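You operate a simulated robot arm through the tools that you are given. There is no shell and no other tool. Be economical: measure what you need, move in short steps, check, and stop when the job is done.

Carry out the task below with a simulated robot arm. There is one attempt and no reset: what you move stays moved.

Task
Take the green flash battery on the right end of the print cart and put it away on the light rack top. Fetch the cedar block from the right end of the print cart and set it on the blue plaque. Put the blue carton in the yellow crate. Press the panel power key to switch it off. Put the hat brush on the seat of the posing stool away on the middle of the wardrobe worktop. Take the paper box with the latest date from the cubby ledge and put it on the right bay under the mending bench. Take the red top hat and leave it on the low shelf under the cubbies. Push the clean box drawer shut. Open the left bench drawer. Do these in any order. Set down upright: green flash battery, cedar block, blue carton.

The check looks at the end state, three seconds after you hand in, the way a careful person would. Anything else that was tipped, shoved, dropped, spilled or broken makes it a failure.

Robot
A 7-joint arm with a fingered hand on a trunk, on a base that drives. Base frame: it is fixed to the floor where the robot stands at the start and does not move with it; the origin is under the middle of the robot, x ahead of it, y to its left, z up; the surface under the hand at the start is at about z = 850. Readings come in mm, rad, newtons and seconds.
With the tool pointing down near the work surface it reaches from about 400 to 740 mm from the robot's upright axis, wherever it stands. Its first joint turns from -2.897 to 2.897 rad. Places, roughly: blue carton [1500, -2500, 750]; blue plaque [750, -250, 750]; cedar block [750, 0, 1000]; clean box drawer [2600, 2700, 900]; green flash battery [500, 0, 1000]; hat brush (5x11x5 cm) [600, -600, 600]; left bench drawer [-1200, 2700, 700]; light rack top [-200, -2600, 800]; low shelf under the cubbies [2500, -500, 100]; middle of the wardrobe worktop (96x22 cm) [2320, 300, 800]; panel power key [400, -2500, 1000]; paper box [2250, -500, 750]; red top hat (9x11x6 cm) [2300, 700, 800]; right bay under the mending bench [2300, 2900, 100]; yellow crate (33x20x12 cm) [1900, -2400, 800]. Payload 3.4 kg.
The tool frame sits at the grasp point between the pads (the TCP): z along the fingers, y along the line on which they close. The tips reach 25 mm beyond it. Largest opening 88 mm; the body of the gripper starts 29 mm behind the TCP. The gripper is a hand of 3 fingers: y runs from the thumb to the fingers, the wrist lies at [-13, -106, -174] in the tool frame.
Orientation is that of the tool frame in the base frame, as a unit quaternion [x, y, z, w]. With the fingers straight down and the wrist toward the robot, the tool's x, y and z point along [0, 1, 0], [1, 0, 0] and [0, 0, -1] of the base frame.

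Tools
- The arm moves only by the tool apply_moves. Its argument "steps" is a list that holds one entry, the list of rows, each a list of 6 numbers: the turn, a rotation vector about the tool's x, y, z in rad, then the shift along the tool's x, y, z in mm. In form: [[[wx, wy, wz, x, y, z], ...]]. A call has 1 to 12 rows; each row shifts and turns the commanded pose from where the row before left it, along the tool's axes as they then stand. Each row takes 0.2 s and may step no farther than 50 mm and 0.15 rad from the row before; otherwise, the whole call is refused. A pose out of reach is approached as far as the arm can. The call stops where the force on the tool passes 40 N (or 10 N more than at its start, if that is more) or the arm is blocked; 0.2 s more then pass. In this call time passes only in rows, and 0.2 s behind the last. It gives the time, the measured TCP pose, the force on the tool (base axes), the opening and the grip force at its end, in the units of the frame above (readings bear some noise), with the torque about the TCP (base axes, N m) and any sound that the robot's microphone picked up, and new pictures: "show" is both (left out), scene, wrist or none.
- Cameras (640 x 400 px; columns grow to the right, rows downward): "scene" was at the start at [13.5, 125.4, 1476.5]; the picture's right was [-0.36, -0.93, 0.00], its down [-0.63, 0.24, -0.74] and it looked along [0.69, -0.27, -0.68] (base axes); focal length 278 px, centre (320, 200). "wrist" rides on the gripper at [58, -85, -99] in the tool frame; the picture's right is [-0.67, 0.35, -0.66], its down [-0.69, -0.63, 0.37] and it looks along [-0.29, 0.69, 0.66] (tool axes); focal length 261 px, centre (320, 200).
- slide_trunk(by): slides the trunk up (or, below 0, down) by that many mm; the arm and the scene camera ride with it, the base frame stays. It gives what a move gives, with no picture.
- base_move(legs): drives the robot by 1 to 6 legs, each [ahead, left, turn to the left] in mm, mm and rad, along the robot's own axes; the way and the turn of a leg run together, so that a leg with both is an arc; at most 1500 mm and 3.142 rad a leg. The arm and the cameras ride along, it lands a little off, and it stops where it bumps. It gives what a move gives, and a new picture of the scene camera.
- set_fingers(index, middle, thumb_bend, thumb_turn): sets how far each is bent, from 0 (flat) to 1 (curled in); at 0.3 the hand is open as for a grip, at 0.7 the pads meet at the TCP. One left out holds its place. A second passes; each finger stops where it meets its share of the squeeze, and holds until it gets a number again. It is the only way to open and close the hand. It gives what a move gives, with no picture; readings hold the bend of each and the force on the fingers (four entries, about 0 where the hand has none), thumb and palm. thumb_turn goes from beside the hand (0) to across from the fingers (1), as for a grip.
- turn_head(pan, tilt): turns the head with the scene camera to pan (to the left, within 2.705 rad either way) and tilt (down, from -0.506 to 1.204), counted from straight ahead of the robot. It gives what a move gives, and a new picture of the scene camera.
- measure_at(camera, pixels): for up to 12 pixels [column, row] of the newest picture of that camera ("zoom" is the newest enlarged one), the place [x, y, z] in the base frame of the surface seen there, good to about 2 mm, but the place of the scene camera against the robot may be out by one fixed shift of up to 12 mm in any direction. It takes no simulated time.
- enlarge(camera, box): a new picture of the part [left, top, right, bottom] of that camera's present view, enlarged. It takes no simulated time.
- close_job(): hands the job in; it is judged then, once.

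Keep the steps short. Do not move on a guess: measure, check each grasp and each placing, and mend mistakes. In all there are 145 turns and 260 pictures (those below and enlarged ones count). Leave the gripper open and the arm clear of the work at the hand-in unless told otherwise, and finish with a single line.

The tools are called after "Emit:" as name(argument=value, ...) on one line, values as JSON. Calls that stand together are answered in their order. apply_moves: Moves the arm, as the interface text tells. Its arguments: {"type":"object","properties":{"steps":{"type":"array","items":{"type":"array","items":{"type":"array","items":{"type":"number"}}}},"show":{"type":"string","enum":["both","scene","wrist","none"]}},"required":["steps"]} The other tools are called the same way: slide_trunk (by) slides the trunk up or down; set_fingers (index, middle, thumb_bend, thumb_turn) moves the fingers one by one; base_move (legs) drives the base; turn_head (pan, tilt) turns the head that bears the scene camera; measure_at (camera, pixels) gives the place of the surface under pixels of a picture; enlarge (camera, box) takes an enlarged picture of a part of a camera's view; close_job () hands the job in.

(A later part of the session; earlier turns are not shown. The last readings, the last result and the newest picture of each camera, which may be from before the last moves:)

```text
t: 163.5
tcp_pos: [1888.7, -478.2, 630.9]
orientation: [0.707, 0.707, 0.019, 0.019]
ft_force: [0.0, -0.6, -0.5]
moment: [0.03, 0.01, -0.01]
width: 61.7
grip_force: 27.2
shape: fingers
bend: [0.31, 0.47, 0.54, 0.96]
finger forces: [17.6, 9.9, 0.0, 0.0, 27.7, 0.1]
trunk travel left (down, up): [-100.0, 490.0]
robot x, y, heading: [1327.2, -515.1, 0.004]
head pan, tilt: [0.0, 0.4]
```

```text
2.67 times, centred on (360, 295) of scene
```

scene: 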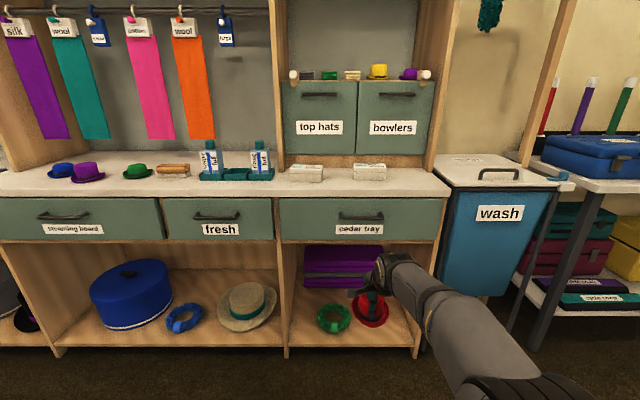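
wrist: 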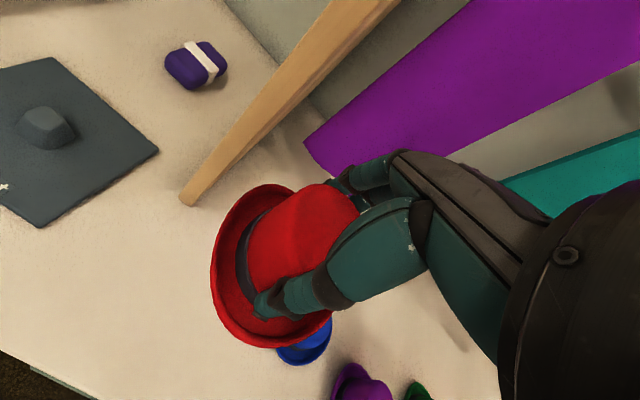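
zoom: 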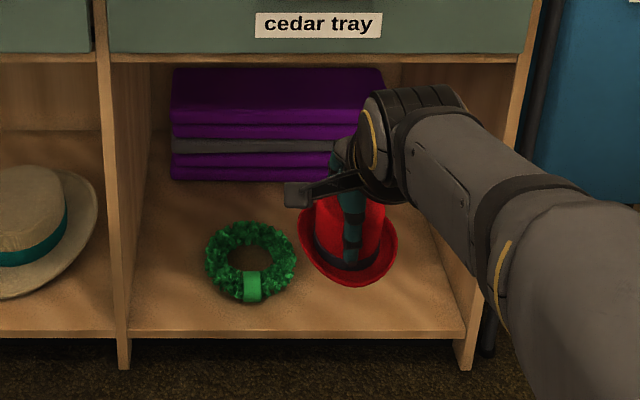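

Compartment: floor z≈88, front edge x≈2207, y −230…−740, drawer underside z≈575. Target hat spot (2285,−610). Lowering the trunk the rest, levelling the hand (0.054 rad about tool x), and lowering the arm while outside.

Emit:
slide_trunk(by=-95)

Emit:
apply_moves(steps=[[[0.054, 0, 0, 0, 0, 0], [0, 0, 0, 0, 0, 45], [0, 0, 0, 0, 0, 45], [0, 0, 0, 0, 0, 45], [0, 0, 0, 0, 0, 45], [0, 0, 0, 0, 0, 45], [0, 0, 0, 0, 0, 45], [0, 0, 0, 0, 0, 45], [0, 0, 0, 0, 0, 40]]])

```text
t: 164.8
tcp_pos: [1890.4, -476.9, 536.8]
orientation: [0.706, 0.707, 0.018, 0.018]
ft_force: [0.4, 0.7, -0.4]
moment: [-0.03, 0.03, 0.02]
width: 61.5
grip_force: 27.4
shape: fingers
bend: [0.31, 0.47, 0.54, 0.96]
finger forces: [17.6, 9.9, 0.1, 0.0, 27.6, 0.0]
trunk travel left (down, up): [-5.0, 585.0]
robot x, y, heading: [1332.0, -511.9, 0.0]
head pan, tilt: [0.0, 0.4]
```

```text
t: 166.8
tcp_pos: [1889.4, -477.0, 180.6]
orientation: [0.706, 0.708, 0.0, 0.0]
ft_force: [0.5, -0.1, 0.1]
moment: [0.02, 0.01, -0.01]
width: 60.7
grip_force: 25.7
shape: fingers
bend: [0.31, 0.47, 0.55, 0.96]
finger forces: [16.0, 9.8, 0.0, 0.1, 25.5, 0.1]
trunk travel left (down, up): [-5.0, 585.0]
robot x, y, heading: [1323.9, -515.9, 0.005]
head pan, tilt: [0.0, 0.4]
```

scene: 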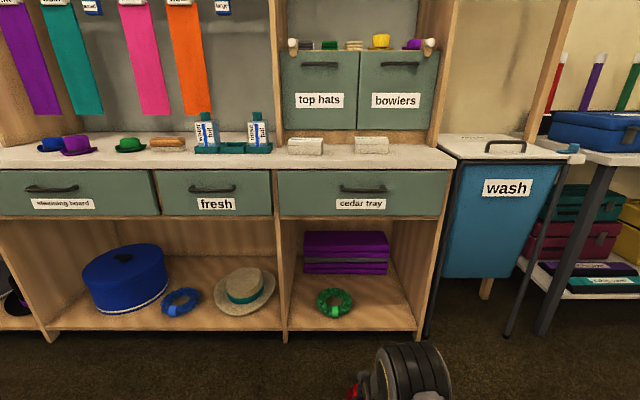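
wrist: 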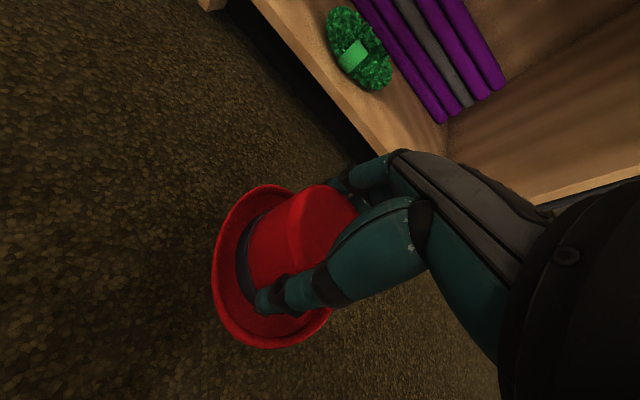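

Level and low. Measuring shelf edge, ring, right wall from here.

Emit:
measure_at(camera="wrist", pixels=[[300, 80], [360, 130], [400, 140], [388, 85], [335, 20], [450, 135], [520, 180], [400, 120], [390, 155]])

Emit:
measure_at(camera="scene", pixels=[[335, 325], [318, 298], [352, 298], [333, 312], [380, 325], [415, 330], [445, 260], [360, 214], [360, 219], [390, 240], [360, 190]])

```text
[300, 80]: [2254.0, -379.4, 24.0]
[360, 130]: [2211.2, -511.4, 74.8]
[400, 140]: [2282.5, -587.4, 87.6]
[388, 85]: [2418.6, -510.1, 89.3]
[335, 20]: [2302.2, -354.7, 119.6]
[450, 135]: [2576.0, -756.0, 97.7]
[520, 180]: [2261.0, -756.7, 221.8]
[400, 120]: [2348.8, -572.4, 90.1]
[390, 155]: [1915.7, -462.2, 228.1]
```

```text
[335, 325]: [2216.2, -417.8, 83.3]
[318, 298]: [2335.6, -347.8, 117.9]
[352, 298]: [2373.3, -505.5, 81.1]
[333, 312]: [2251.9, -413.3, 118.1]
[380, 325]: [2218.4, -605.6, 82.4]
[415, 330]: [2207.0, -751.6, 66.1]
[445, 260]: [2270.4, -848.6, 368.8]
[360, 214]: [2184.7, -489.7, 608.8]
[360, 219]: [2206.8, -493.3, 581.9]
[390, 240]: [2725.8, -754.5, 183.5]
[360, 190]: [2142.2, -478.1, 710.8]
```

Floor 88.5, ring edge y≈−500, right wall y≈−756. Driving ahead 320 and right 148 with the hat 45 mm above the shelf.

Emit:
base_move(legs=[[100, -148, 0], [220, 0, 0]])

Emit:
apply_moves(steps=[[[0, 0, 0, 0, 10, 0]]], show="wrist")

```text
t: 169.6
tcp_pos: [2206.4, -625.7, 179.2]
orientation: [0.707, 0.707, -0.001, -0.001]
ft_force: [-0.9, 1.2, -0.8]
moment: [-0.03, -0.03, 0.01]
width: 60.4
grip_force: 25.4
shape: fingers
bend: [0.31, 0.47, 0.55, 0.96]
finger forces: [16.1, 9.7, 0.0, 0.0, 25.4, 0.0]
trunk travel left (down, up): [-5.0, 585.0]
robot x, y, heading: [1639.6, -662.9, 0.002]
head pan, tilt: [0.0, 0.4]
```

scene: 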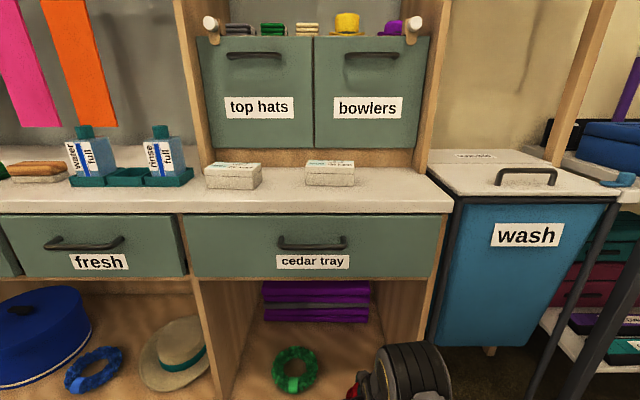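

```text
t: 169.9
tcp_pos: [2217.7, -627.6, 180.4]
orientation: [0.707, 0.707, -0.001, -0.002]
ft_force: [0.4, 0.1, -0.2]
moment: [-0.02, -0.02, -0.04]
width: 60.8
grip_force: 25.7
shape: fingers
bend: [0.31, 0.47, 0.55, 0.96]
finger forces: [16.0, 9.7, 0.1, 0.1, 25.2, 0.0]
trunk travel left (down, up): [-5.0, 585.0]
robot x, y, heading: [1644.6, -659.3, -0.0]
head pan, tilt: [0.0, 0.4]
```

wrist: 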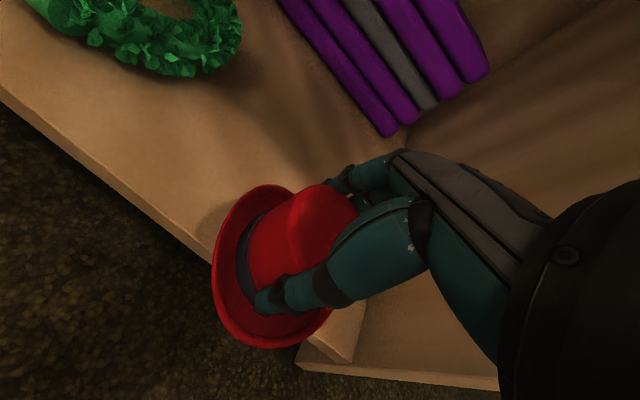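

Path clear. Moving in 72 mm, then lowering in small steps to z≈136.

Emit:
apply_moves(steps=[[[0, 0, 0, 0, 24, 0], [0, 0, 0, 0, 24, 0], [0, 0, 0, 0, 24, 0], [0, 0, 0, 0, 0, 20], [0, 0, 0, 0, 0, 15], [0, 0, 0, 0, 0, 6]]], show="wrist")

```text
t: 171.3
tcp_pos: [2290.4, -625.0, 140.4]
orientation: [0.707, 0.707, 0.001, 0.0]
ft_force: [-2.6, 1.2, 6.9]
moment: [-0.04, -0.13, 0.0]
width: 60.1
grip_force: 26.5
shape: fingers
bend: [0.31, 0.47, 0.54, 0.96]
finger forces: [16.4, 9.3, 0.0, 0.0, 27.6, 0.0]
trunk travel left (down, up): [-5.0, 585.0]
robot x, y, heading: [1643.7, -658.1, -0.002]
head pan, tilt: [0.0, 0.4]
```

wrist: 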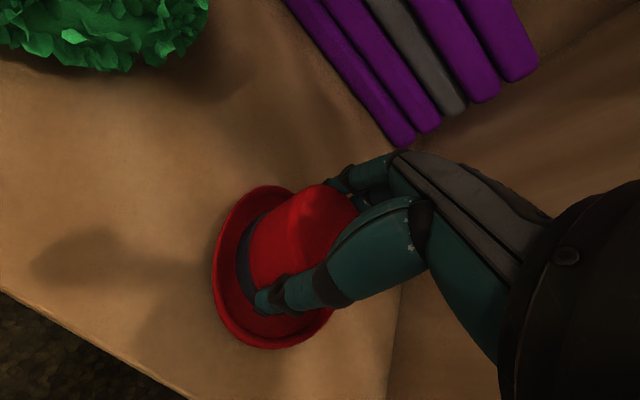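

First contact (7 N) at z 140. Two more small steps.

Emit:
apply_moves(steps=[[[0, 0, 0, 0, 0, 2], [0, 0, 0, 0, 0, 1.5]]], show="none")

Emit:
set_fingers(index=0.27, middle=0.27, thumb_bend=0.3)

Emit:
apply_moves(steps=[[[0, 0, 0, 0, 0, -15], [0, 0, 0, 0, 0, -30], [0, 0, 0, 0, 0, -20], [0, 0, 0, 0, -40, 0], [0, 0, 0, 0, -40, 0]]], show="wrist")

```text
t: 171.9
tcp_pos: [2290.4, -625.6, 138.3]
orientation: [0.707, 0.707, 0.002, 0.001]
ft_force: [-2.2, 3.7, 16.3]
moment: [-0.02, -0.5, 0.1]
width: 60.5
grip_force: 29.1
shape: fingers
bend: [0.31, 0.47, 0.54, 0.95]
finger forces: [18.2, 10.2, 0.0, 0.0, 29.0, 0.1]
trunk travel left (down, up): [-5.0, 585.0]
robot x, y, heading: [1644.6, -657.6, 0.003]
head pan, tilt: [0.0, 0.4]
```

```text
t: 172.9
tcp_pos: [2288.8, -625.4, 135.2]
orientation: [0.707, 0.708, 0.0, 0.0]
ft_force: [0.4, 0.6, -0.4]
moment: [0.04, 0.02, -0.01]
width: 88.2
grip_force: 0.0
shape: fingers
bend: [0.27, 0.27, 0.3, 0.97]
finger forces: [0.1, 0.1, 0.0, 0.0, 0.1, 0.0]
trunk travel left (down, up): [-5.0, 585.0]
robot x, y, heading: [1645.2, -659.3, -0.0]
head pan, tilt: [0.0, 0.4]
```

```text
t: 174.2
tcp_pos: [2209.6, -624.4, 200.4]
orientation: [0.707, 0.707, -0.001, -0.001]
ft_force: [-0.3, -1.1, 0.7]
moment: [0.01, -0.03, -0.01]
width: 88.1
grip_force: 0.2
shape: fingers
bend: [0.27, 0.27, 0.3, 0.97]
finger forces: [0.0, 0.0, 0.0, 0.0, 0.1, 0.0]
trunk travel left (down, up): [-5.0, 585.0]
robot x, y, heading: [1643.5, -659.6, -0.005]
head pan, tilt: [0.0, 0.4]
```

wrist: 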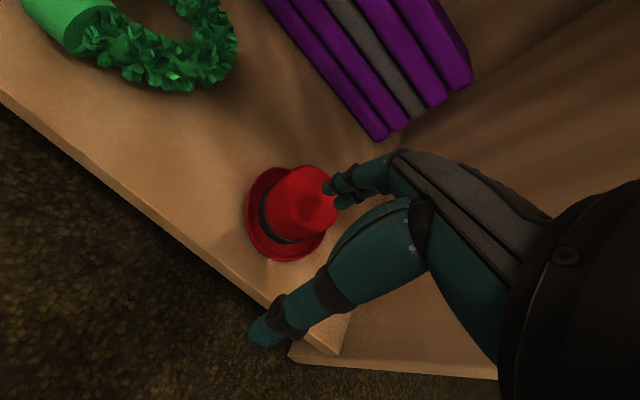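

Hat stands on the low shelf. Backing out, raising the trunk, and looking at the paper boxes.

Emit:
base_move(legs=[[-300, 0, 0]])

Emit:
slide_trunk(by=400)

Emit:
slide_trunk(by=150)

Emit:
apply_moves(steps=[[[0, 0, 0, 0, 0, -45], [0, 0, 0, 0, 0, -45], [0, 0, 0, 0, 0, -45], [0, 0, 0, 0, 0, -45], [0, 0, 0, 0, 0, -45], [0, 0, 0, 0, 0, -45]]], show="none")

Emit:
turn_head(pan=0.2, tilt=0.6)

```text
t: 176.2
tcp_pos: [1916.2, -627.7, 201.3]
orientation: [0.709, 0.705, 0.0, 0.0]
ft_force: [-0.6, -0.5, 0.9]
moment: [-0.01, 0.0, 0.0]
width: 88.4
grip_force: 0.1
shape: fingers
bend: [0.27, 0.27, 0.3, 0.97]
finger forces: [0.0, 0.0, 0.1, 0.0, 0.0, 0.0]
trunk travel left (down, up): [-5.0, 585.0]
robot x, y, heading: [1350.1, -657.4, -0.006]
head pan, tilt: [0.0, 0.4]
```

scene: 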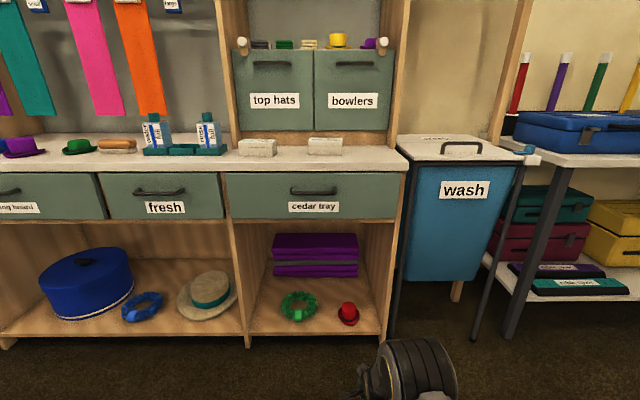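

```text
t: 180.0
tcp_pos: [1915.0, -628.1, 601.1]
orientation: [0.71, 0.704, 0.0, -0.001]
ft_force: [-0.6, 0.3, 0.2]
moment: [0.0, 0.02, 0.02]
width: 88.3
grip_force: 0.1
shape: fingers
bend: [0.27, 0.27, 0.3, 0.97]
finger forces: [0.1, 0.1, 0.0, 0.1, 0.1, 0.0]
trunk travel left (down, up): [-405.0, 185.0]
robot x, y, heading: [1352.3, -657.9, -0.002]
head pan, tilt: [0.0, 0.4]
```

```text
t: 181.8
tcp_pos: [1915.3, -628.0, 751.7]
orientation: [0.71, 0.705, -0.001, -0.001]
ft_force: [-0.5, -1.0, -0.5]
moment: [-0.04, -0.02, 0.02]
width: 88.3
grip_force: 0.1
shape: fingers
bend: [0.27, 0.27, 0.3, 0.97]
finger forces: [0.0, 0.0, 0.0, 0.0, 0.1, 0.0]
trunk travel left (down, up): [-555.0, 35.0]
robot x, y, heading: [1348.1, -657.1, -0.009]
head pan, tilt: [0.0, 0.4]
```

```text
t: 183.2
tcp_pos: [1915.9, -627.4, 1025.2]
orientation: [0.71, 0.704, 0.0, -0.001]
ft_force: [-0.8, -0.7, -0.7]
moment: [-0.01, -0.03, -0.01]
width: 88.5
grip_force: 0.1
shape: fingers
bend: [0.27, 0.27, 0.3, 0.97]
finger forces: [0.1, 0.1, 0.0, 0.0, 0.0, 0.1]
trunk travel left (down, up): [-555.0, 35.0]
robot x, y, heading: [1346.4, -657.6, -0.002]
head pan, tilt: [0.0, 0.4]
```

```text
t: 183.9
tcp_pos: [1917.3, -626.9, 1023.2]
orientation: [0.71, 0.704, 0.0, 0.0]
ft_force: [0.5, -0.1, -0.2]
moment: [0.01, -0.01, -0.04]
width: 88.5
grip_force: 0.0
shape: fingers
bend: [0.27, 0.27, 0.3, 0.97]
finger forces: [0.1, 0.0, 0.0, 0.0, 0.0, 0.0]
trunk travel left (down, up): [-555.0, 35.0]
robot x, y, heading: [1350.0, -655.8, -0.007]
head pan, tilt: [0.201, 0.6]
```

scene: 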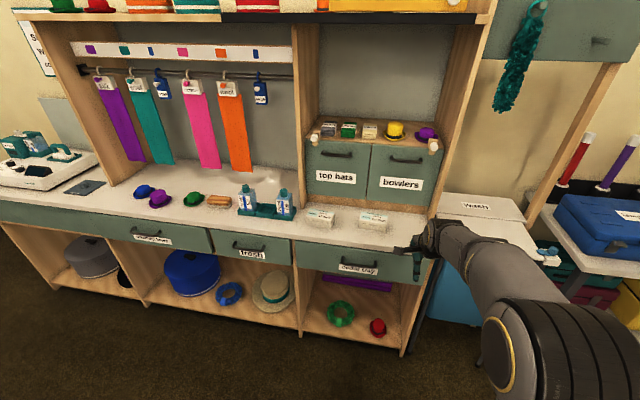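

Two boxes, at (320,216) and (373,222). Enlarging to read dates and measuring.

Emit:
enlarge(camera="scene", box=[295, 195, 405, 245])

Emit:
measure_at(camera="scene", pixels=[[320, 214], [306, 222], [333, 228], [310, 209], [372, 217], [359, 228], [386, 231], [345, 225], [350, 190]])

```text
5.82 times, centred on (350, 220) of scene
```

zoom: 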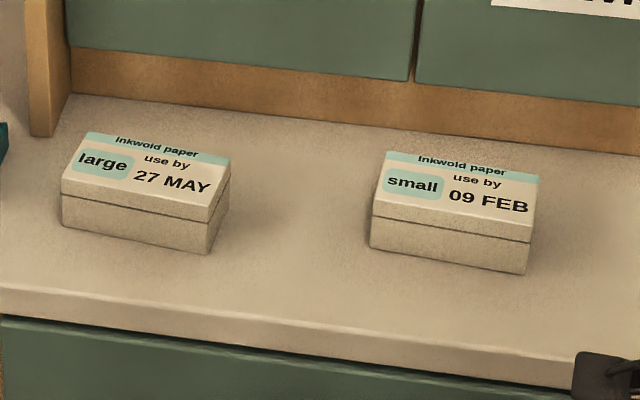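

```text
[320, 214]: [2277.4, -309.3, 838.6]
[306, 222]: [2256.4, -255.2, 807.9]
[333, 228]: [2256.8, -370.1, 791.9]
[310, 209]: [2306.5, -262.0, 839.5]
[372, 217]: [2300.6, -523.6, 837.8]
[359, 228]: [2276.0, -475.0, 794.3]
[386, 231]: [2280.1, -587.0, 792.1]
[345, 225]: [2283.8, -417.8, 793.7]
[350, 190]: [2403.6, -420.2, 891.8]
```

"27 MAY" is later than "09 FEB", so the left box. Driving to it.

Emit:
base_move(legs=[[0, 330, 0.005], [250, 0, 0]])

Emit:
apply_moves(steps=[[[0, 0, 0, 0, 0, 30]]], show="wrist")

Emit:
enlarge(camera="wrist", box=[150, 80, 390, 280])

```text
t: 187.5
tcp_pos: [2169.2, -293.4, 1023.7]
orientation: [0.707, 0.707, 0.0, -0.001]
ft_force: [-0.3, 0.3, 0.0]
moment: [-0.02, -0.04, 0.01]
width: 88.5
grip_force: 0.1
shape: fingers
bend: [0.27, 0.27, 0.3, 0.97]
finger forces: [0.0, 0.0, 0.0, 0.0, 0.1, 0.0]
trunk travel left (down, up): [-555.0, 35.0]
robot x, y, heading: [1604.8, -325.7, 0.002]
head pan, tilt: [0.201, 0.6]
```

scene: 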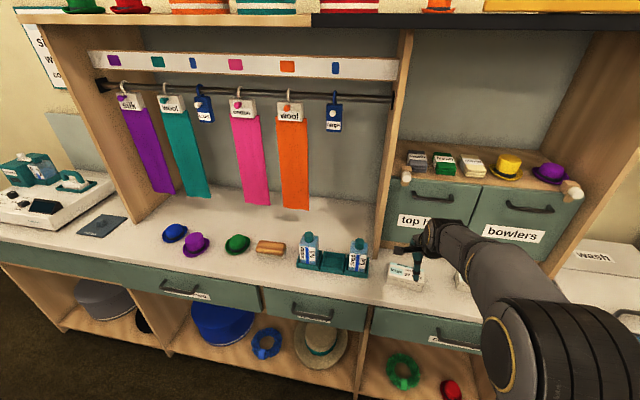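

```text
t: 187.9
tcp_pos: [2168.8, -293.8, 994.8]
orientation: [0.707, 0.707, 0.0, 0.0]
ft_force: [-0.8, -0.7, 0.2]
moment: [0.01, 0.0, -0.01]
width: 88.6
grip_force: 0.1
shape: fingers
bend: [0.27, 0.27, 0.3, 0.97]
finger forces: [0.0, 0.0, 0.1, 0.0, 0.0, 0.1]
trunk travel left (down, up): [-555.0, 35.0]
robot x, y, heading: [1601.2, -327.5, 0.004]
head pan, tilt: [0.201, 0.6]
```

wrist: 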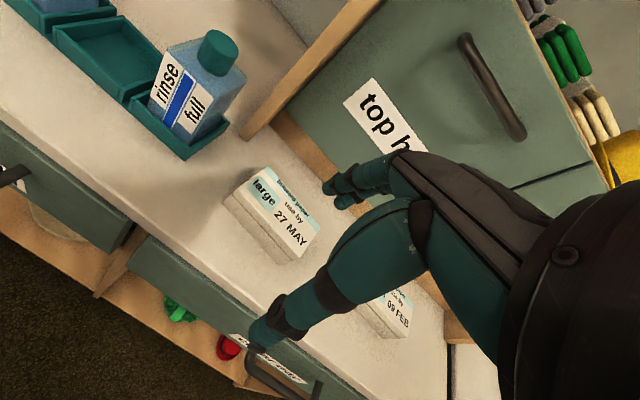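

```text
2.00 times, centred on (270, 180) of wrist
```

zoom: 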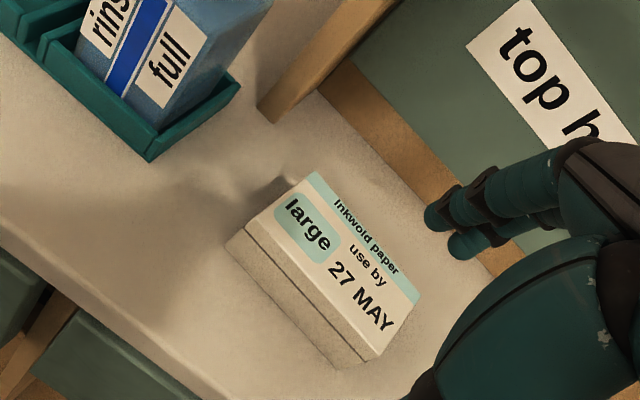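

Emit:
measure_at(camera="zoom", pixels=[[312, 175], [416, 296], [372, 356], [248, 230], [330, 268], [228, 245], [342, 365], [380, 180], [500, 150], [290, 180], [300, 100], [400, 180]])

Emit:
measure_at(camera="wrist", pixels=[[470, 60], [515, 130], [440, 100]])

```text
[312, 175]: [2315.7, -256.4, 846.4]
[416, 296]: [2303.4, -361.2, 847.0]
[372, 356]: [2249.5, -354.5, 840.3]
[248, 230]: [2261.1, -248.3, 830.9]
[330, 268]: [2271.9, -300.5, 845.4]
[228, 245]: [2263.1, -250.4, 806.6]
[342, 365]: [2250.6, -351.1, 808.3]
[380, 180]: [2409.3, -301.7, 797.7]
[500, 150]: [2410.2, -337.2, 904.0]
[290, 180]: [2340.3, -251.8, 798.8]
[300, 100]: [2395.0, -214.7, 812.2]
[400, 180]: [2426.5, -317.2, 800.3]
```

```text
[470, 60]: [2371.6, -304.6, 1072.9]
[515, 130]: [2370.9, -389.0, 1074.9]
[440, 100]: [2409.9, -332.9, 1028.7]
```

Box: centre (2283,−305), 106×55, top 846, turned ~0.13 rad. The drawer handle protrudes to x 2371 at z 1073, so I'll lower to z 920 first, then move in.

Emit:
apply_moves(steps=[[[0, 0, 0, 0, 0, 40], [0, 0, 0, 0, 0, 35], [0, 0, 0, -11, 38, 0], [0, 0, 0, 0, 38, 0], [0, 0, 0, 0, 38, 0], [0, 0, 0.13, 0, 0, 0]]], show="wrist")

```text
t: 189.3
tcp_pos: [2285.0, -302.5, 918.2]
orientation: [0.752, 0.659, -0.001, -0.001]
ft_force: [0.3, 0.3, -0.4]
moment: [0.03, 0.03, 0.02]
width: 88.4
grip_force: 0.2
shape: fingers
bend: [0.27, 0.27, 0.3, 0.97]
finger forces: [0.0, 0.1, 0.1, 0.1, 0.1, 0.0]
trunk travel left (down, up): [-555.0, 35.0]
robot x, y, heading: [1595.2, -326.8, -0.002]
head pan, tilt: [0.201, 0.6]
```

wrist: 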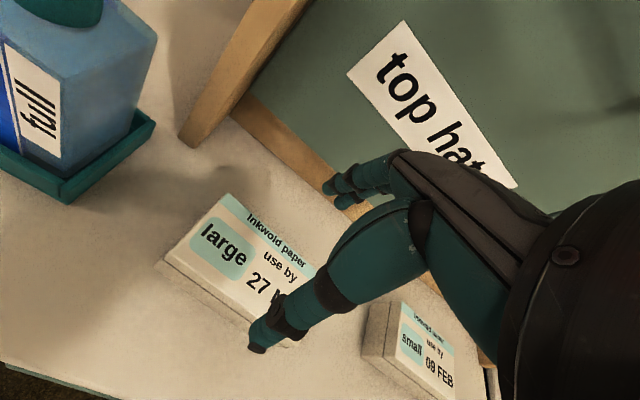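

Emit:
apply_moves(steps=[[[0, 0, 0, 2, -2, 40], [0, 0, 0, 0, 0, 35], [0, 0, 0, 0, 0, 12]]], show="wrist")

Emit:
set_fingers(index=0.7, middle=0.7, thumb_bend=0.7)

Emit:
apply_moves(steps=[[[0, 0, 0, 0, 0, -20], [0, 0, 0, 0, 0, -40], [0, 0, 0, 0, 0, -35], [0, 0, 0, 0, -40, 0], [0, 0, 0, 0, -40, 0], [0, 0, 0, 0, -40, -25], [0, 0, 0, 0, 0, -50]]])

```text
t: 190.1
tcp_pos: [2282.8, -303.9, 831.9]
orientation: [0.752, 0.659, -0.001, -0.001]
ft_force: [1.3, 0.6, 1.2]
moment: [0.0, -0.05, -0.02]
width: 88.7
grip_force: 0.4
shape: fingers
bend: [0.27, 0.27, 0.3, 0.97]
finger forces: [0.6, 0.0, 0.1, 0.1, 0.0, 0.0]
trunk travel left (down, up): [-555.0, 35.0]
robot x, y, heading: [1598.4, -331.1, 0.001]
head pan, tilt: [0.201, 0.6]
```

wrist: 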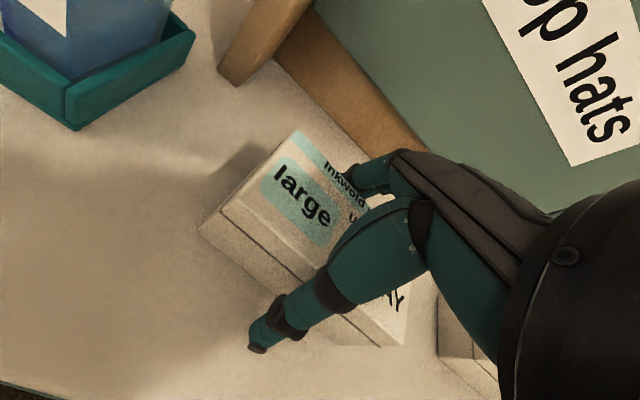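

```text
t: 191.1
tcp_pos: [2282.3, -302.2, 833.8]
orientation: [0.752, 0.659, 0.0, 0.0]
ft_force: [0.6, -0.7, 6.1]
moment: [-0.01, -0.35, 0.01]
width: 54.0
grip_force: 32.1
shape: fingers
bend: [0.36, 0.48, 0.55, 0.96]
finger forces: [23.3, 9.7, 0.0, 0.0, 30.8, 0.0]
trunk travel left (down, up): [-555.0, 35.0]
robot x, y, heading: [1601.1, -328.8, 0.0]
head pan, tilt: [0.201, 0.6]
```

```text
t: 192.7
tcp_pos: [2161.8, -287.4, 1000.3]
orientation: [0.752, 0.659, 0.0, -0.001]
ft_force: [0.0, 0.3, -2.1]
moment: [0.0, 0.01, 0.0]
width: 53.9
grip_force: 27.4
shape: fingers
bend: [0.37, 0.48, 0.55, 0.96]
finger forces: [18.9, 8.2, 0.0, 0.0, 28.0, 0.0]
trunk travel left (down, up): [-555.0, 35.0]
robot x, y, heading: [1598.8, -329.4, 0.001]
head pan, tilt: [0.201, 0.6]
```

scene: 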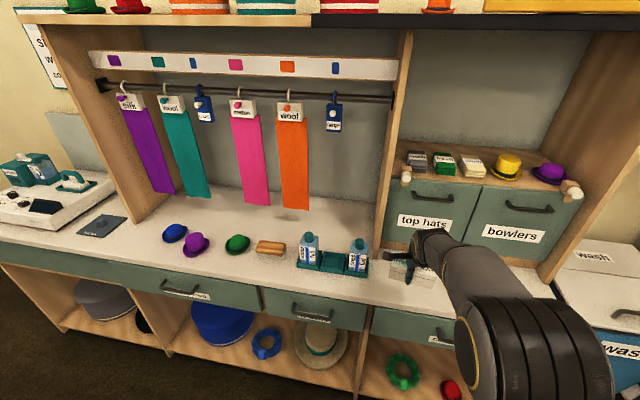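
wrist: 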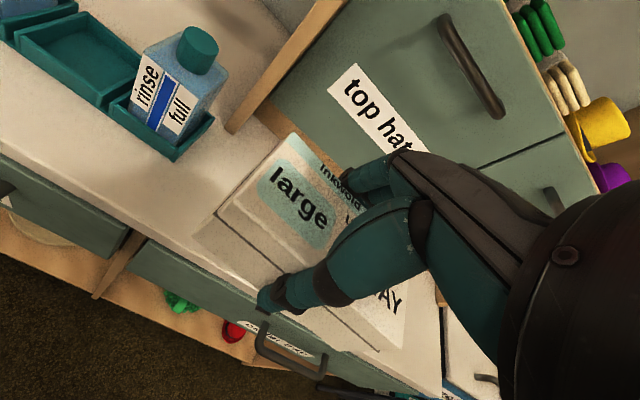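

Box held. Backing 100, then driving left along the wardrobe toward the mending bench, and turning to face it.

Emit:
base_move(legs=[[-100, 0, 0], [0, 1500, 0], [0, 300, 0], [0, 0, 1.571]])

Emit:
turn_head(pan=-0.4, tilt=0.6)

```text
t: 206.2
tcp_pos: [1435.0, 1991.4, 1001.0]
orientation: [0.051, 0.999, -0.001, 0.0]
ft_force: [0.8, -0.1, -2.7]
moment: [0.05, 0.0, -0.02]
width: 53.4
grip_force: 26.0
shape: fingers
bend: [0.37, 0.48, 0.55, 0.96]
finger forces: [17.6, 7.7, 0.0, 0.0, 26.2, 0.1]
trunk travel left (down, up): [-555.0, 35.0]
robot x, y, heading: [1492.6, 1433.7, 1.6]
head pan, tilt: [0.201, 0.6]
```

scene: 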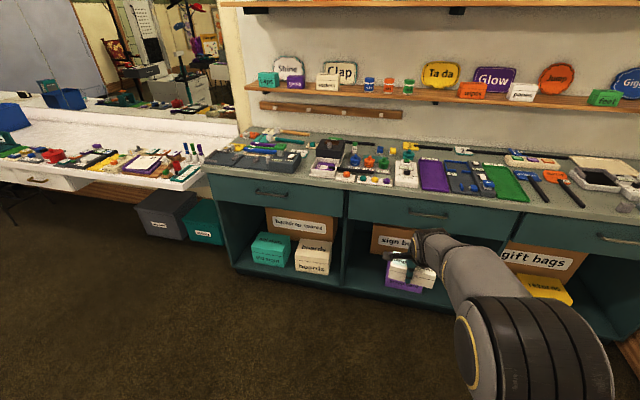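

```text
t: 207.2
tcp_pos: [1435.9, 1992.4, 1000.9]
orientation: [0.05, 0.999, -0.001, -0.001]
ft_force: [0.5, 0.0, -3.0]
moment: [0.0, 0.0, -0.01]
width: 53.3
grip_force: 25.8
shape: fingers
bend: [0.37, 0.48, 0.55, 0.96]
finger forces: [17.5, 7.7, 0.1, 0.0, 26.2, 0.1]
trunk travel left (down, up): [-555.0, 35.0]
robot x, y, heading: [1487.8, 1433.4, 1.599]
head pan, tilt: [-0.4, 0.6]
```

scene: 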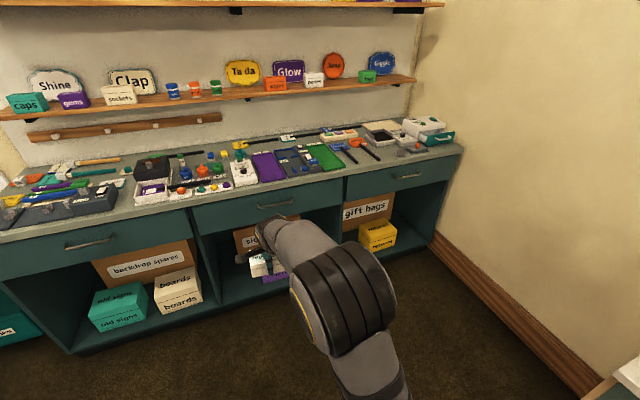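

The right bay (gift bags, yellow box) and the small white box with a teal drawer at (430,133) are visible. Enlarging and measuring.

Emit:
enlarge(camera="scene", box=[330, 110, 480, 270])

Emit:
measure_at(camera="scene", pixels=[[365, 248], [375, 250], [378, 230], [390, 240], [405, 238], [420, 235], [405, 172], [400, 188], [345, 200], [425, 190], [430, 140], [450, 150]])

```text
2.50 times, centred on (405, 190) of scene
```

zoom: 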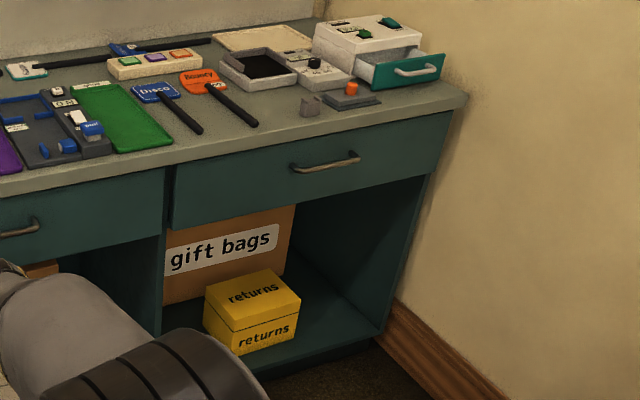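

```text
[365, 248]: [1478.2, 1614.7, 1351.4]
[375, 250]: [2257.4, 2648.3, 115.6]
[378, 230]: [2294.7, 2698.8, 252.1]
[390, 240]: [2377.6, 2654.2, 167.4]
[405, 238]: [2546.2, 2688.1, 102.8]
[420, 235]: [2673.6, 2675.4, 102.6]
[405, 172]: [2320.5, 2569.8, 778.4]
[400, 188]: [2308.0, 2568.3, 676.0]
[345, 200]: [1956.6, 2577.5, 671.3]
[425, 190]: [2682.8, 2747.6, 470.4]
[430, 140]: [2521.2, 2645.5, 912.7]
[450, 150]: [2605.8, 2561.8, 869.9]
```

Free floor in the bay right of the yellow box (x≈2410–2680, z≈108), bench front y≈2570. Driving ahead then right to about (2400,1720).

Emit:
base_move(legs=[[290, 0, -0.03], [0, -910, 0]])

Emit:
turn_head(pan=-0.1, tilt=0.7)

```text
t: 212.1
tcp_pos: [2072.7, 2303.6, 999.3]
orientation: [0.142, 0.99, -0.002, 0.001]
ft_force: [-0.5, -0.5, -3.1]
moment: [-0.01, 0.02, -0.04]
width: 53.7
grip_force: 25.8
shape: fingers
bend: [0.37, 0.49, 0.55, 0.96]
finger forces: [17.5, 8.0, 0.0, 0.1, 26.1, 0.0]
trunk travel left (down, up): [-555.0, 35.0]
robot x, y, heading: [2029.0, 1739.5, 1.414]
head pan, tilt: [-0.4, 0.6]
stopped in leg 2: the robot was blocked; the commanded pose is now the measured one
```

scene: 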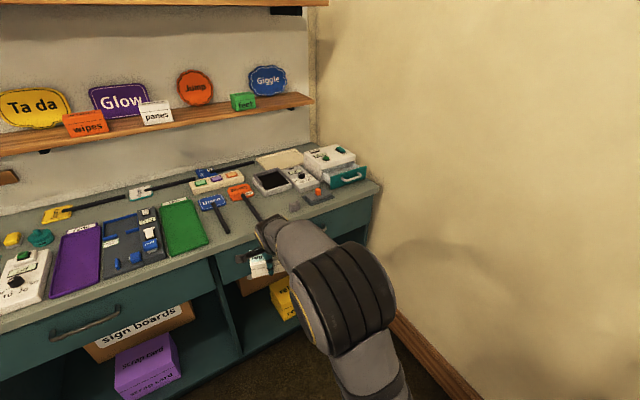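

```text
t: 212.9
tcp_pos: [2072.6, 2303.1, 998.6]
orientation: [0.142, 0.99, -0.001, 0.0]
ft_force: [0.3, -0.2, -3.1]
moment: [-0.02, -0.03, 0.01]
width: 53.5
grip_force: 26.5
shape: fingers
bend: [0.37, 0.49, 0.55, 0.96]
finger forces: [17.5, 7.9, 0.1, 0.0, 26.1, 0.1]
trunk travel left (down, up): [-555.0, 35.0]
robot x, y, heading: [2024.7, 1740.2, 1.412]
head pan, tilt: [-0.099, 0.7]
```

scene: 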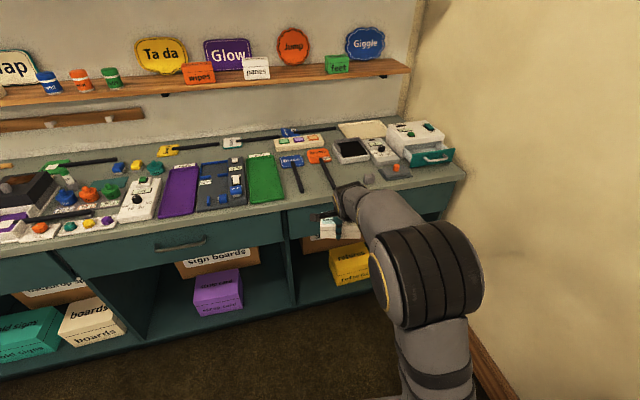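

Blocked again. Checking what is on the right: wall distance and what's beside the base.

Emit:
measure_at(camera="scene", pixels=[[500, 300], [490, 375], [560, 200], [470, 330], [420, 300], [480, 330]])

Emit:
turn_head(pan=-1.4, tilt=1.0)

```text
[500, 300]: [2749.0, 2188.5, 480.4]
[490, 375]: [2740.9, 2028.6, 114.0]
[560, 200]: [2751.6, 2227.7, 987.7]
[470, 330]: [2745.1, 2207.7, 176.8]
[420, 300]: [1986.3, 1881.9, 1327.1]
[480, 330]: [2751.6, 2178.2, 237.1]
```

```text
t: 214.4
tcp_pos: [2072.1, 2302.1, 1000.4]
orientation: [0.144, 0.99, -0.002, 0.001]
ft_force: [-0.4, -0.1, -2.4]
moment: [-0.02, 0.0, -0.01]
width: 53.6
grip_force: 26.3
shape: fingers
bend: [0.37, 0.49, 0.55, 0.96]
finger forces: [17.5, 7.9, 0.0, 0.0, 26.1, 0.1]
trunk travel left (down, up): [-555.0, 35.0]
robot x, y, heading: [2020.6, 1742.6, 1.417]
head pan, tilt: [-1.4, 1.0]
```

scene: 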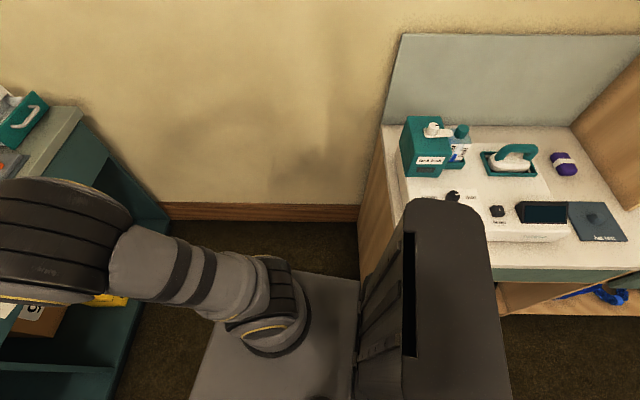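

Emit:
measure_at(camera="scene", pixels=[[375, 230], [362, 260], [360, 240], [345, 285], [302, 277], [210, 360], [345, 390], [400, 180], [430, 260], [375, 150], [465, 210], [300, 330]])

```text
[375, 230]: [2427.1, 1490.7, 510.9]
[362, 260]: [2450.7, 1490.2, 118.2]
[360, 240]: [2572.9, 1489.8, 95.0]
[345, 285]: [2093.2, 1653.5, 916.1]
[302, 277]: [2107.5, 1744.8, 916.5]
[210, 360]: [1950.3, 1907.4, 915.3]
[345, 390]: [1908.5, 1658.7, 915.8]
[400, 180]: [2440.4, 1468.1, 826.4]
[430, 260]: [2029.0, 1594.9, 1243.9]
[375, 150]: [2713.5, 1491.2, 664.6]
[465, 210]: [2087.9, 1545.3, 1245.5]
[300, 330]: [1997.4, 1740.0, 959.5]
```

The base (radius ~300) hit the wardrobe's left end (y≈1490). I'll go ahead 160 while straightening, then right.

Emit:
base_move(legs=[[160, 0, 0.156], [0, -330, 0]])

Emit:
turn_head(pan=-0.1, tilt=0.8)

```text
t: 217.6
tcp_pos: [2327.5, 2462.1, 1002.4]
orientation: [0.064, 0.998, -0.001, 0.0]
ft_force: [0.8, -0.5, -3.2]
moment: [0.01, 0.0, 0.03]
width: 53.3
grip_force: 25.4
shape: fingers
bend: [0.37, 0.49, 0.55, 0.96]
finger forces: [17.4, 7.8, 0.1, 0.0, 26.0, 0.0]
trunk travel left (down, up): [-555.0, 35.0]
robot x, y, heading: [2370.6, 1898.3, 1.574]
head pan, tilt: [-1.4, 1.0]
```

scene: 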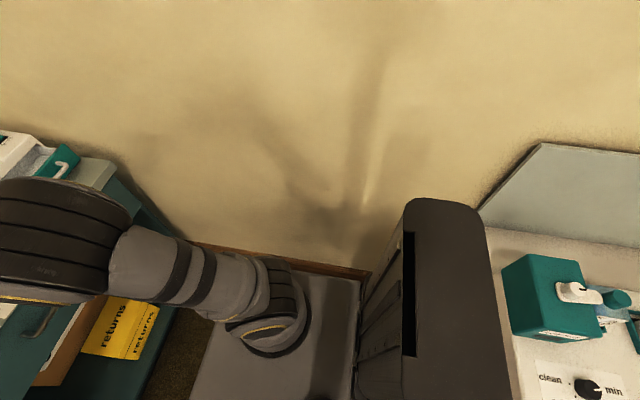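

```text
t: 219.1
tcp_pos: [2328.6, 2462.9, 1000.3]
orientation: [0.064, 0.998, 0.0, 0.001]
ft_force: [-0.3, 0.5, -3.0]
moment: [-0.01, -0.02, -0.02]
width: 53.1
grip_force: 25.7
shape: fingers
bend: [0.37, 0.49, 0.55, 0.96]
finger forces: [17.4, 7.7, 0.0, 0.1, 25.9, 0.0]
trunk travel left (down, up): [-555.0, 35.0]
robot x, y, heading: [2370.8, 1900.1, 1.573]
head pan, tilt: [-0.099, 0.799]
```

scene: 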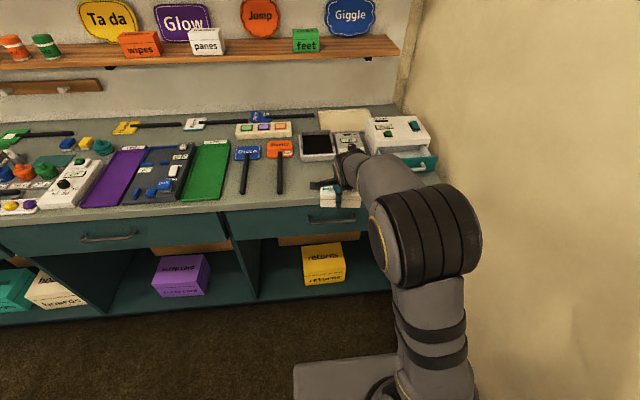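

Turning the hand square again, backing 60, then lowering the trunk.

Emit:
base_move(legs=[[-60, 0, 0]])

Emit:
apply_moves(steps=[[[0, 0, -0.128, 0, 0, 0]]], show="none")

Emit:
slide_trunk(by=-400)

Emit:
turn_head(pan=0, tilt=0.5)

```text
t: 220.0
tcp_pos: [2328.2, 2402.4, 1000.4]
orientation: [0.065, 0.998, 0.0, 0.001]
ft_force: [0.5, -0.3, -2.8]
moment: [0.02, 0.03, -0.02]
width: 53.2
grip_force: 25.4
shape: fingers
bend: [0.37, 0.49, 0.55, 0.96]
finger forces: [17.5, 7.8, 0.1, 0.0, 26.0, 0.1]
trunk travel left (down, up): [-555.0, 35.0]
robot x, y, heading: [2366.8, 1842.3, 1.573]
head pan, tilt: [-0.099, 0.799]
```

scene: 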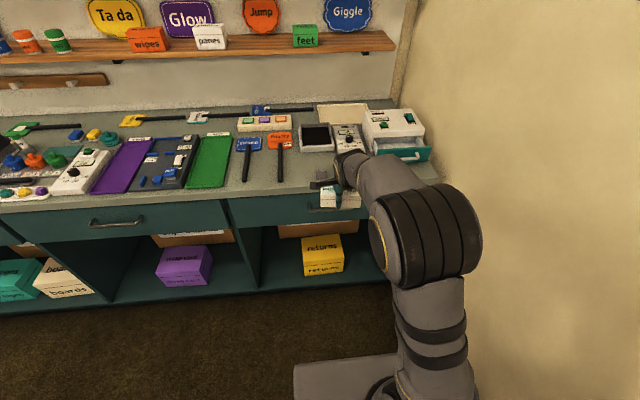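

```text
t: 220.4
tcp_pos: [2327.6, 2402.0, 1001.2]
orientation: [0.001, 1.0, -0.001, 0.0]
ft_force: [-0.4, 0.8, -2.5]
moment: [0.0, -0.01, 0.03]
width: 53.3
grip_force: 24.9
shape: fingers
bend: [0.37, 0.49, 0.55, 0.96]
finger forces: [17.5, 7.8, 0.0, 0.0, 26.0, 0.0]
trunk travel left (down, up): [-555.0, 35.0]
robot x, y, heading: [2367.3, 1842.3, 1.571]
head pan, tilt: [-0.099, 0.799]
```

```text
t: 224.3
tcp_pos: [2328.4, 2401.9, 599.6]
orientation: [0.001, 1.0, -0.001, 0.001]
ft_force: [-0.5, -0.1, -3.4]
moment: [-0.02, 0.04, 0.04]
width: 53.2
grip_force: 25.6
shape: fingers
bend: [0.37, 0.49, 0.55, 0.96]
finger forces: [17.5, 7.8, 0.1, 0.0, 25.7, 0.1]
trunk travel left (down, up): [-155.0, 435.0]
robot x, y, heading: [2372.2, 1840.6, 1.575]
head pan, tilt: [-0.099, 0.799]
```

```text
t: 225.1
tcp_pos: [2327.8, 2401.8, 600.8]
orientation: [0.0, 1.0, -0.001, 0.001]
ft_force: [-0.3, -0.3, -3.2]
moment: [0.03, 0.04, -0.04]
width: 53.3
grip_force: 25.8
shape: fingers
bend: [0.37, 0.49, 0.55, 0.96]
finger forces: [17.5, 7.8, 0.0, 0.0, 25.7, 0.0]
trunk travel left (down, up): [-155.0, 435.0]
robot x, y, heading: [2371.0, 1840.4, 1.576]
head pan, tilt: [0.0, 0.499]
```

scene: 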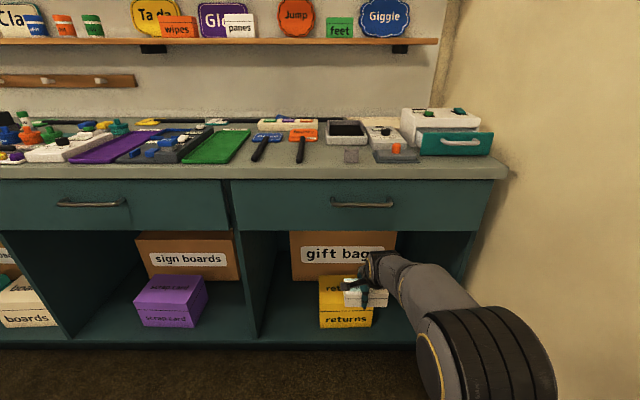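

Measuring bay geometry from here.

Emit:
measure_at(camera="scene", pixels=[[371, 322], [345, 326], [385, 333], [400, 300], [405, 330], [385, 270], [460, 240], [300, 232], [270, 320], [360, 205], [405, 342], [340, 313]])

```text
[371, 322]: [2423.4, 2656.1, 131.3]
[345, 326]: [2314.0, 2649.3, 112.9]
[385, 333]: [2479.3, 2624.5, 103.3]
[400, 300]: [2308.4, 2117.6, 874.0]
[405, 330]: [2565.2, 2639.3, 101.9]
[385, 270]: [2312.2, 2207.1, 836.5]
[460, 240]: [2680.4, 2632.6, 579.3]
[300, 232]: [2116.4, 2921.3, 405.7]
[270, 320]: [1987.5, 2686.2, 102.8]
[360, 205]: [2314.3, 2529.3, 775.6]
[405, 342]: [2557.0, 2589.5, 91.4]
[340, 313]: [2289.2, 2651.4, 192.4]
```

Emit:
measure_at(camera="scene", pixels=[[550, 370], [500, 330], [535, 340], [440, 360], [420, 280]])

```text
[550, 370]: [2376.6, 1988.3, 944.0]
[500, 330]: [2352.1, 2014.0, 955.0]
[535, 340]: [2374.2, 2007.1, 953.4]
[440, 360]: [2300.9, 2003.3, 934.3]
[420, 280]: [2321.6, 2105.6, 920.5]
```

The elbow is in line with the robot, far from the wall. Lowering the trunk 150, then moving the hand right to x≈2550 and down to z≈190 in front of the bay.

Emit:
slide_trunk(by=-150)

Emit:
apply_moves(steps=[[[0, 0, 0, -45, 0, 0], [0, 0, 0, -45, 0, 0], [0, 0, 0, -45, 0, 0], [0, 0, 0, -45, 0, 0], [0, 0, 0, -42, 0, 0], [0, 0, 0, 0, 0, 45], [0, 0, 0, 0, 0, 45], [0, 0, 0, 0, 0, 45], [0, 0, 0, 0, 0, 45], [0, 0, 0, 0, 0, 45], [0, 0, 0, 0, 0, 35]]])

```text
t: 226.8
tcp_pos: [2327.6, 2403.2, 449.6]
orientation: [0.0, 1.0, -0.001, 0.002]
ft_force: [0.2, -0.3, -3.5]
moment: [-0.01, -0.02, 0.06]
width: 53.3
grip_force: 25.5
shape: fingers
bend: [0.37, 0.49, 0.55, 0.96]
finger forces: [17.5, 7.7, 0.0, 0.1, 25.6, 0.1]
trunk travel left (down, up): [-5.0, 585.0]
robot x, y, heading: [2371.9, 1839.3, 1.572]
head pan, tilt: [0.0, 0.499]
```

```text
t: 229.2
tcp_pos: [2549.2, 2401.0, 190.4]
orientation: [0.0, 1.0, -0.001, 0.001]
ft_force: [0.4, 0.4, -2.5]
moment: [-0.02, 0.02, -0.01]
width: 53.1
grip_force: 25.1
shape: fingers
bend: [0.37, 0.49, 0.55, 0.96]
finger forces: [17.4, 7.8, 0.0, 0.0, 25.0, 0.1]
trunk travel left (down, up): [-5.0, 585.0]
robot x, y, heading: [2370.5, 1838.5, 1.574]
head pan, tilt: [0.0, 0.499]
```

scene: 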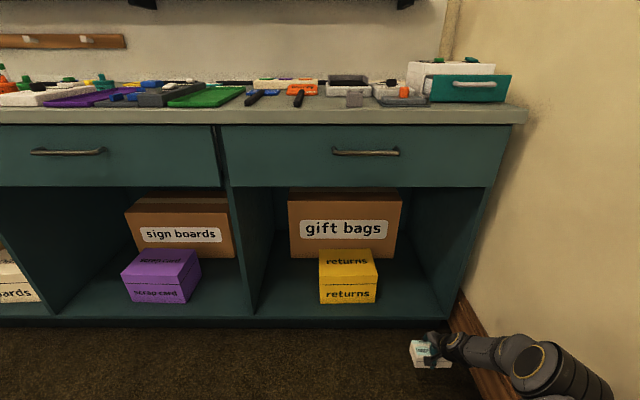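
wrist: 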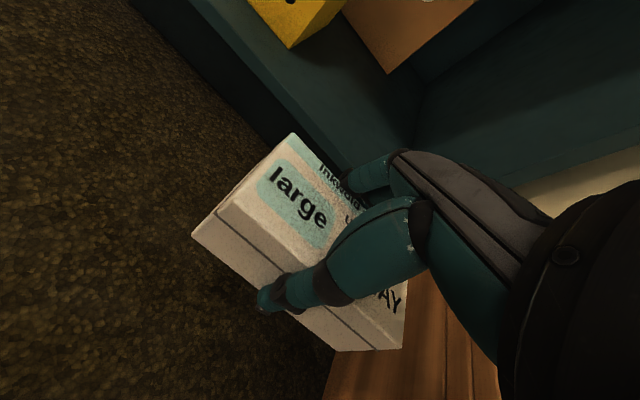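

Emit:
measure_at(camera="wrist", pixels=[[295, 40], [390, 70], [380, 130], [330, 120], [450, 120], [420, 100], [310, 110], [340, 90], [560, 150]])

Emit:
measure_at(camera="scene", pixels=[[376, 300], [440, 310], [430, 260], [485, 200], [400, 186], [420, 290], [370, 152]])

```text
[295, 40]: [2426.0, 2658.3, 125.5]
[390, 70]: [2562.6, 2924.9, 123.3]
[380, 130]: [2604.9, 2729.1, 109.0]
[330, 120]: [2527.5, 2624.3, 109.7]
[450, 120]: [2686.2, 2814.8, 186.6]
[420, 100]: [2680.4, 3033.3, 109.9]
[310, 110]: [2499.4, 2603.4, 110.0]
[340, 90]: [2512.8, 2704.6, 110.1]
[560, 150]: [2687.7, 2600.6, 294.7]
```

```text
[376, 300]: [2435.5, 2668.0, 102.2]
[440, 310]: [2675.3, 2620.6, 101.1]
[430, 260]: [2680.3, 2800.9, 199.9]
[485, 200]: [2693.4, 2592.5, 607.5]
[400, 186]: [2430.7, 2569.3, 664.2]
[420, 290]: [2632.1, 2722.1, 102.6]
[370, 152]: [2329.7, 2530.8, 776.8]
```

Bay floor z 110, clear between x 2436 and 2685. Driving ahead 200, then reaching in.

Emit:
base_move(legs=[[200, 0, 0]])

Emit:
apply_moves(steps=[[[0, 0, 0, 0, 24, 0], [0, 0, 0, 0, 24, 0], [0, 0, 0, 0, 22, 0], [0, 0, 0, 0, 0, 20], [0, 0, 0, 0, 0, 15]]])

```text
t: 230.8
tcp_pos: [2548.8, 2603.1, 191.2]
orientation: [-0.001, 1.0, -0.001, 0.001]
ft_force: [-0.7, -0.1, -3.2]
moment: [0.0, 0.0, 0.02]
width: 53.2
grip_force: 25.0
shape: fingers
bend: [0.37, 0.49, 0.55, 0.96]
finger forces: [17.4, 7.7, 0.0, 0.1, 25.0, 0.0]
trunk travel left (down, up): [-5.0, 585.0]
robot x, y, heading: [2369.9, 2044.3, 1.573]
head pan, tilt: [0.0, 0.499]
```

scene: 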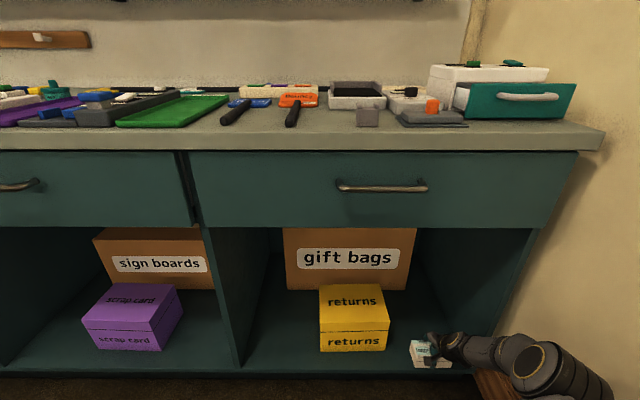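

```text
t: 232.0
tcp_pos: [2549.3, 2671.5, 155.4]
orientation: [-0.001, 1.0, -0.001, 0.001]
ft_force: [0.3, 0.6, -3.1]
moment: [0.01, 0.03, 0.01]
width: 53.0
grip_force: 25.1
shape: fingers
bend: [0.37, 0.49, 0.55, 0.96]
finger forces: [17.5, 7.8, 0.0, 0.0, 25.0, 0.0]
trunk travel left (down, up): [-5.0, 585.0]
robot x, y, heading: [2369.5, 2045.0, 1.575]
head pan, tilt: [0.0, 0.499]
```

scene: 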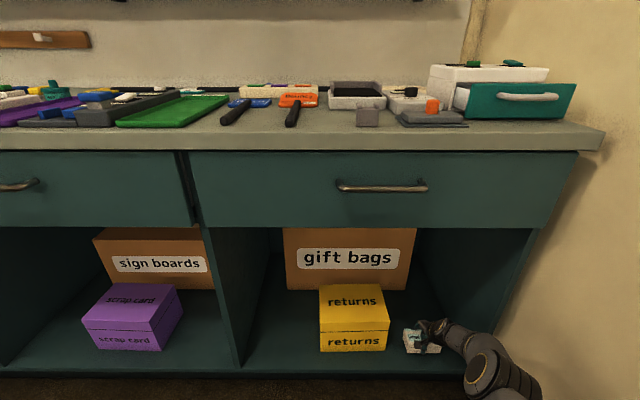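
wrist: 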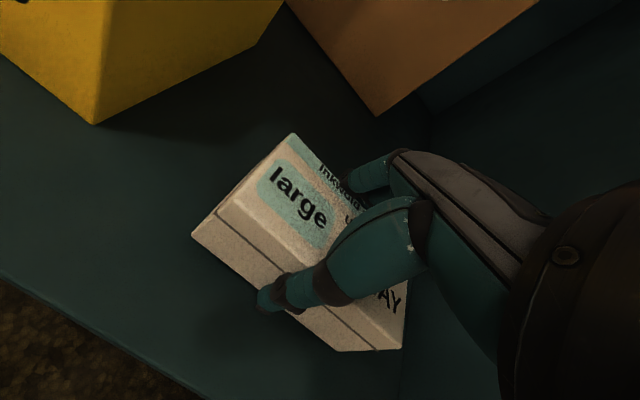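

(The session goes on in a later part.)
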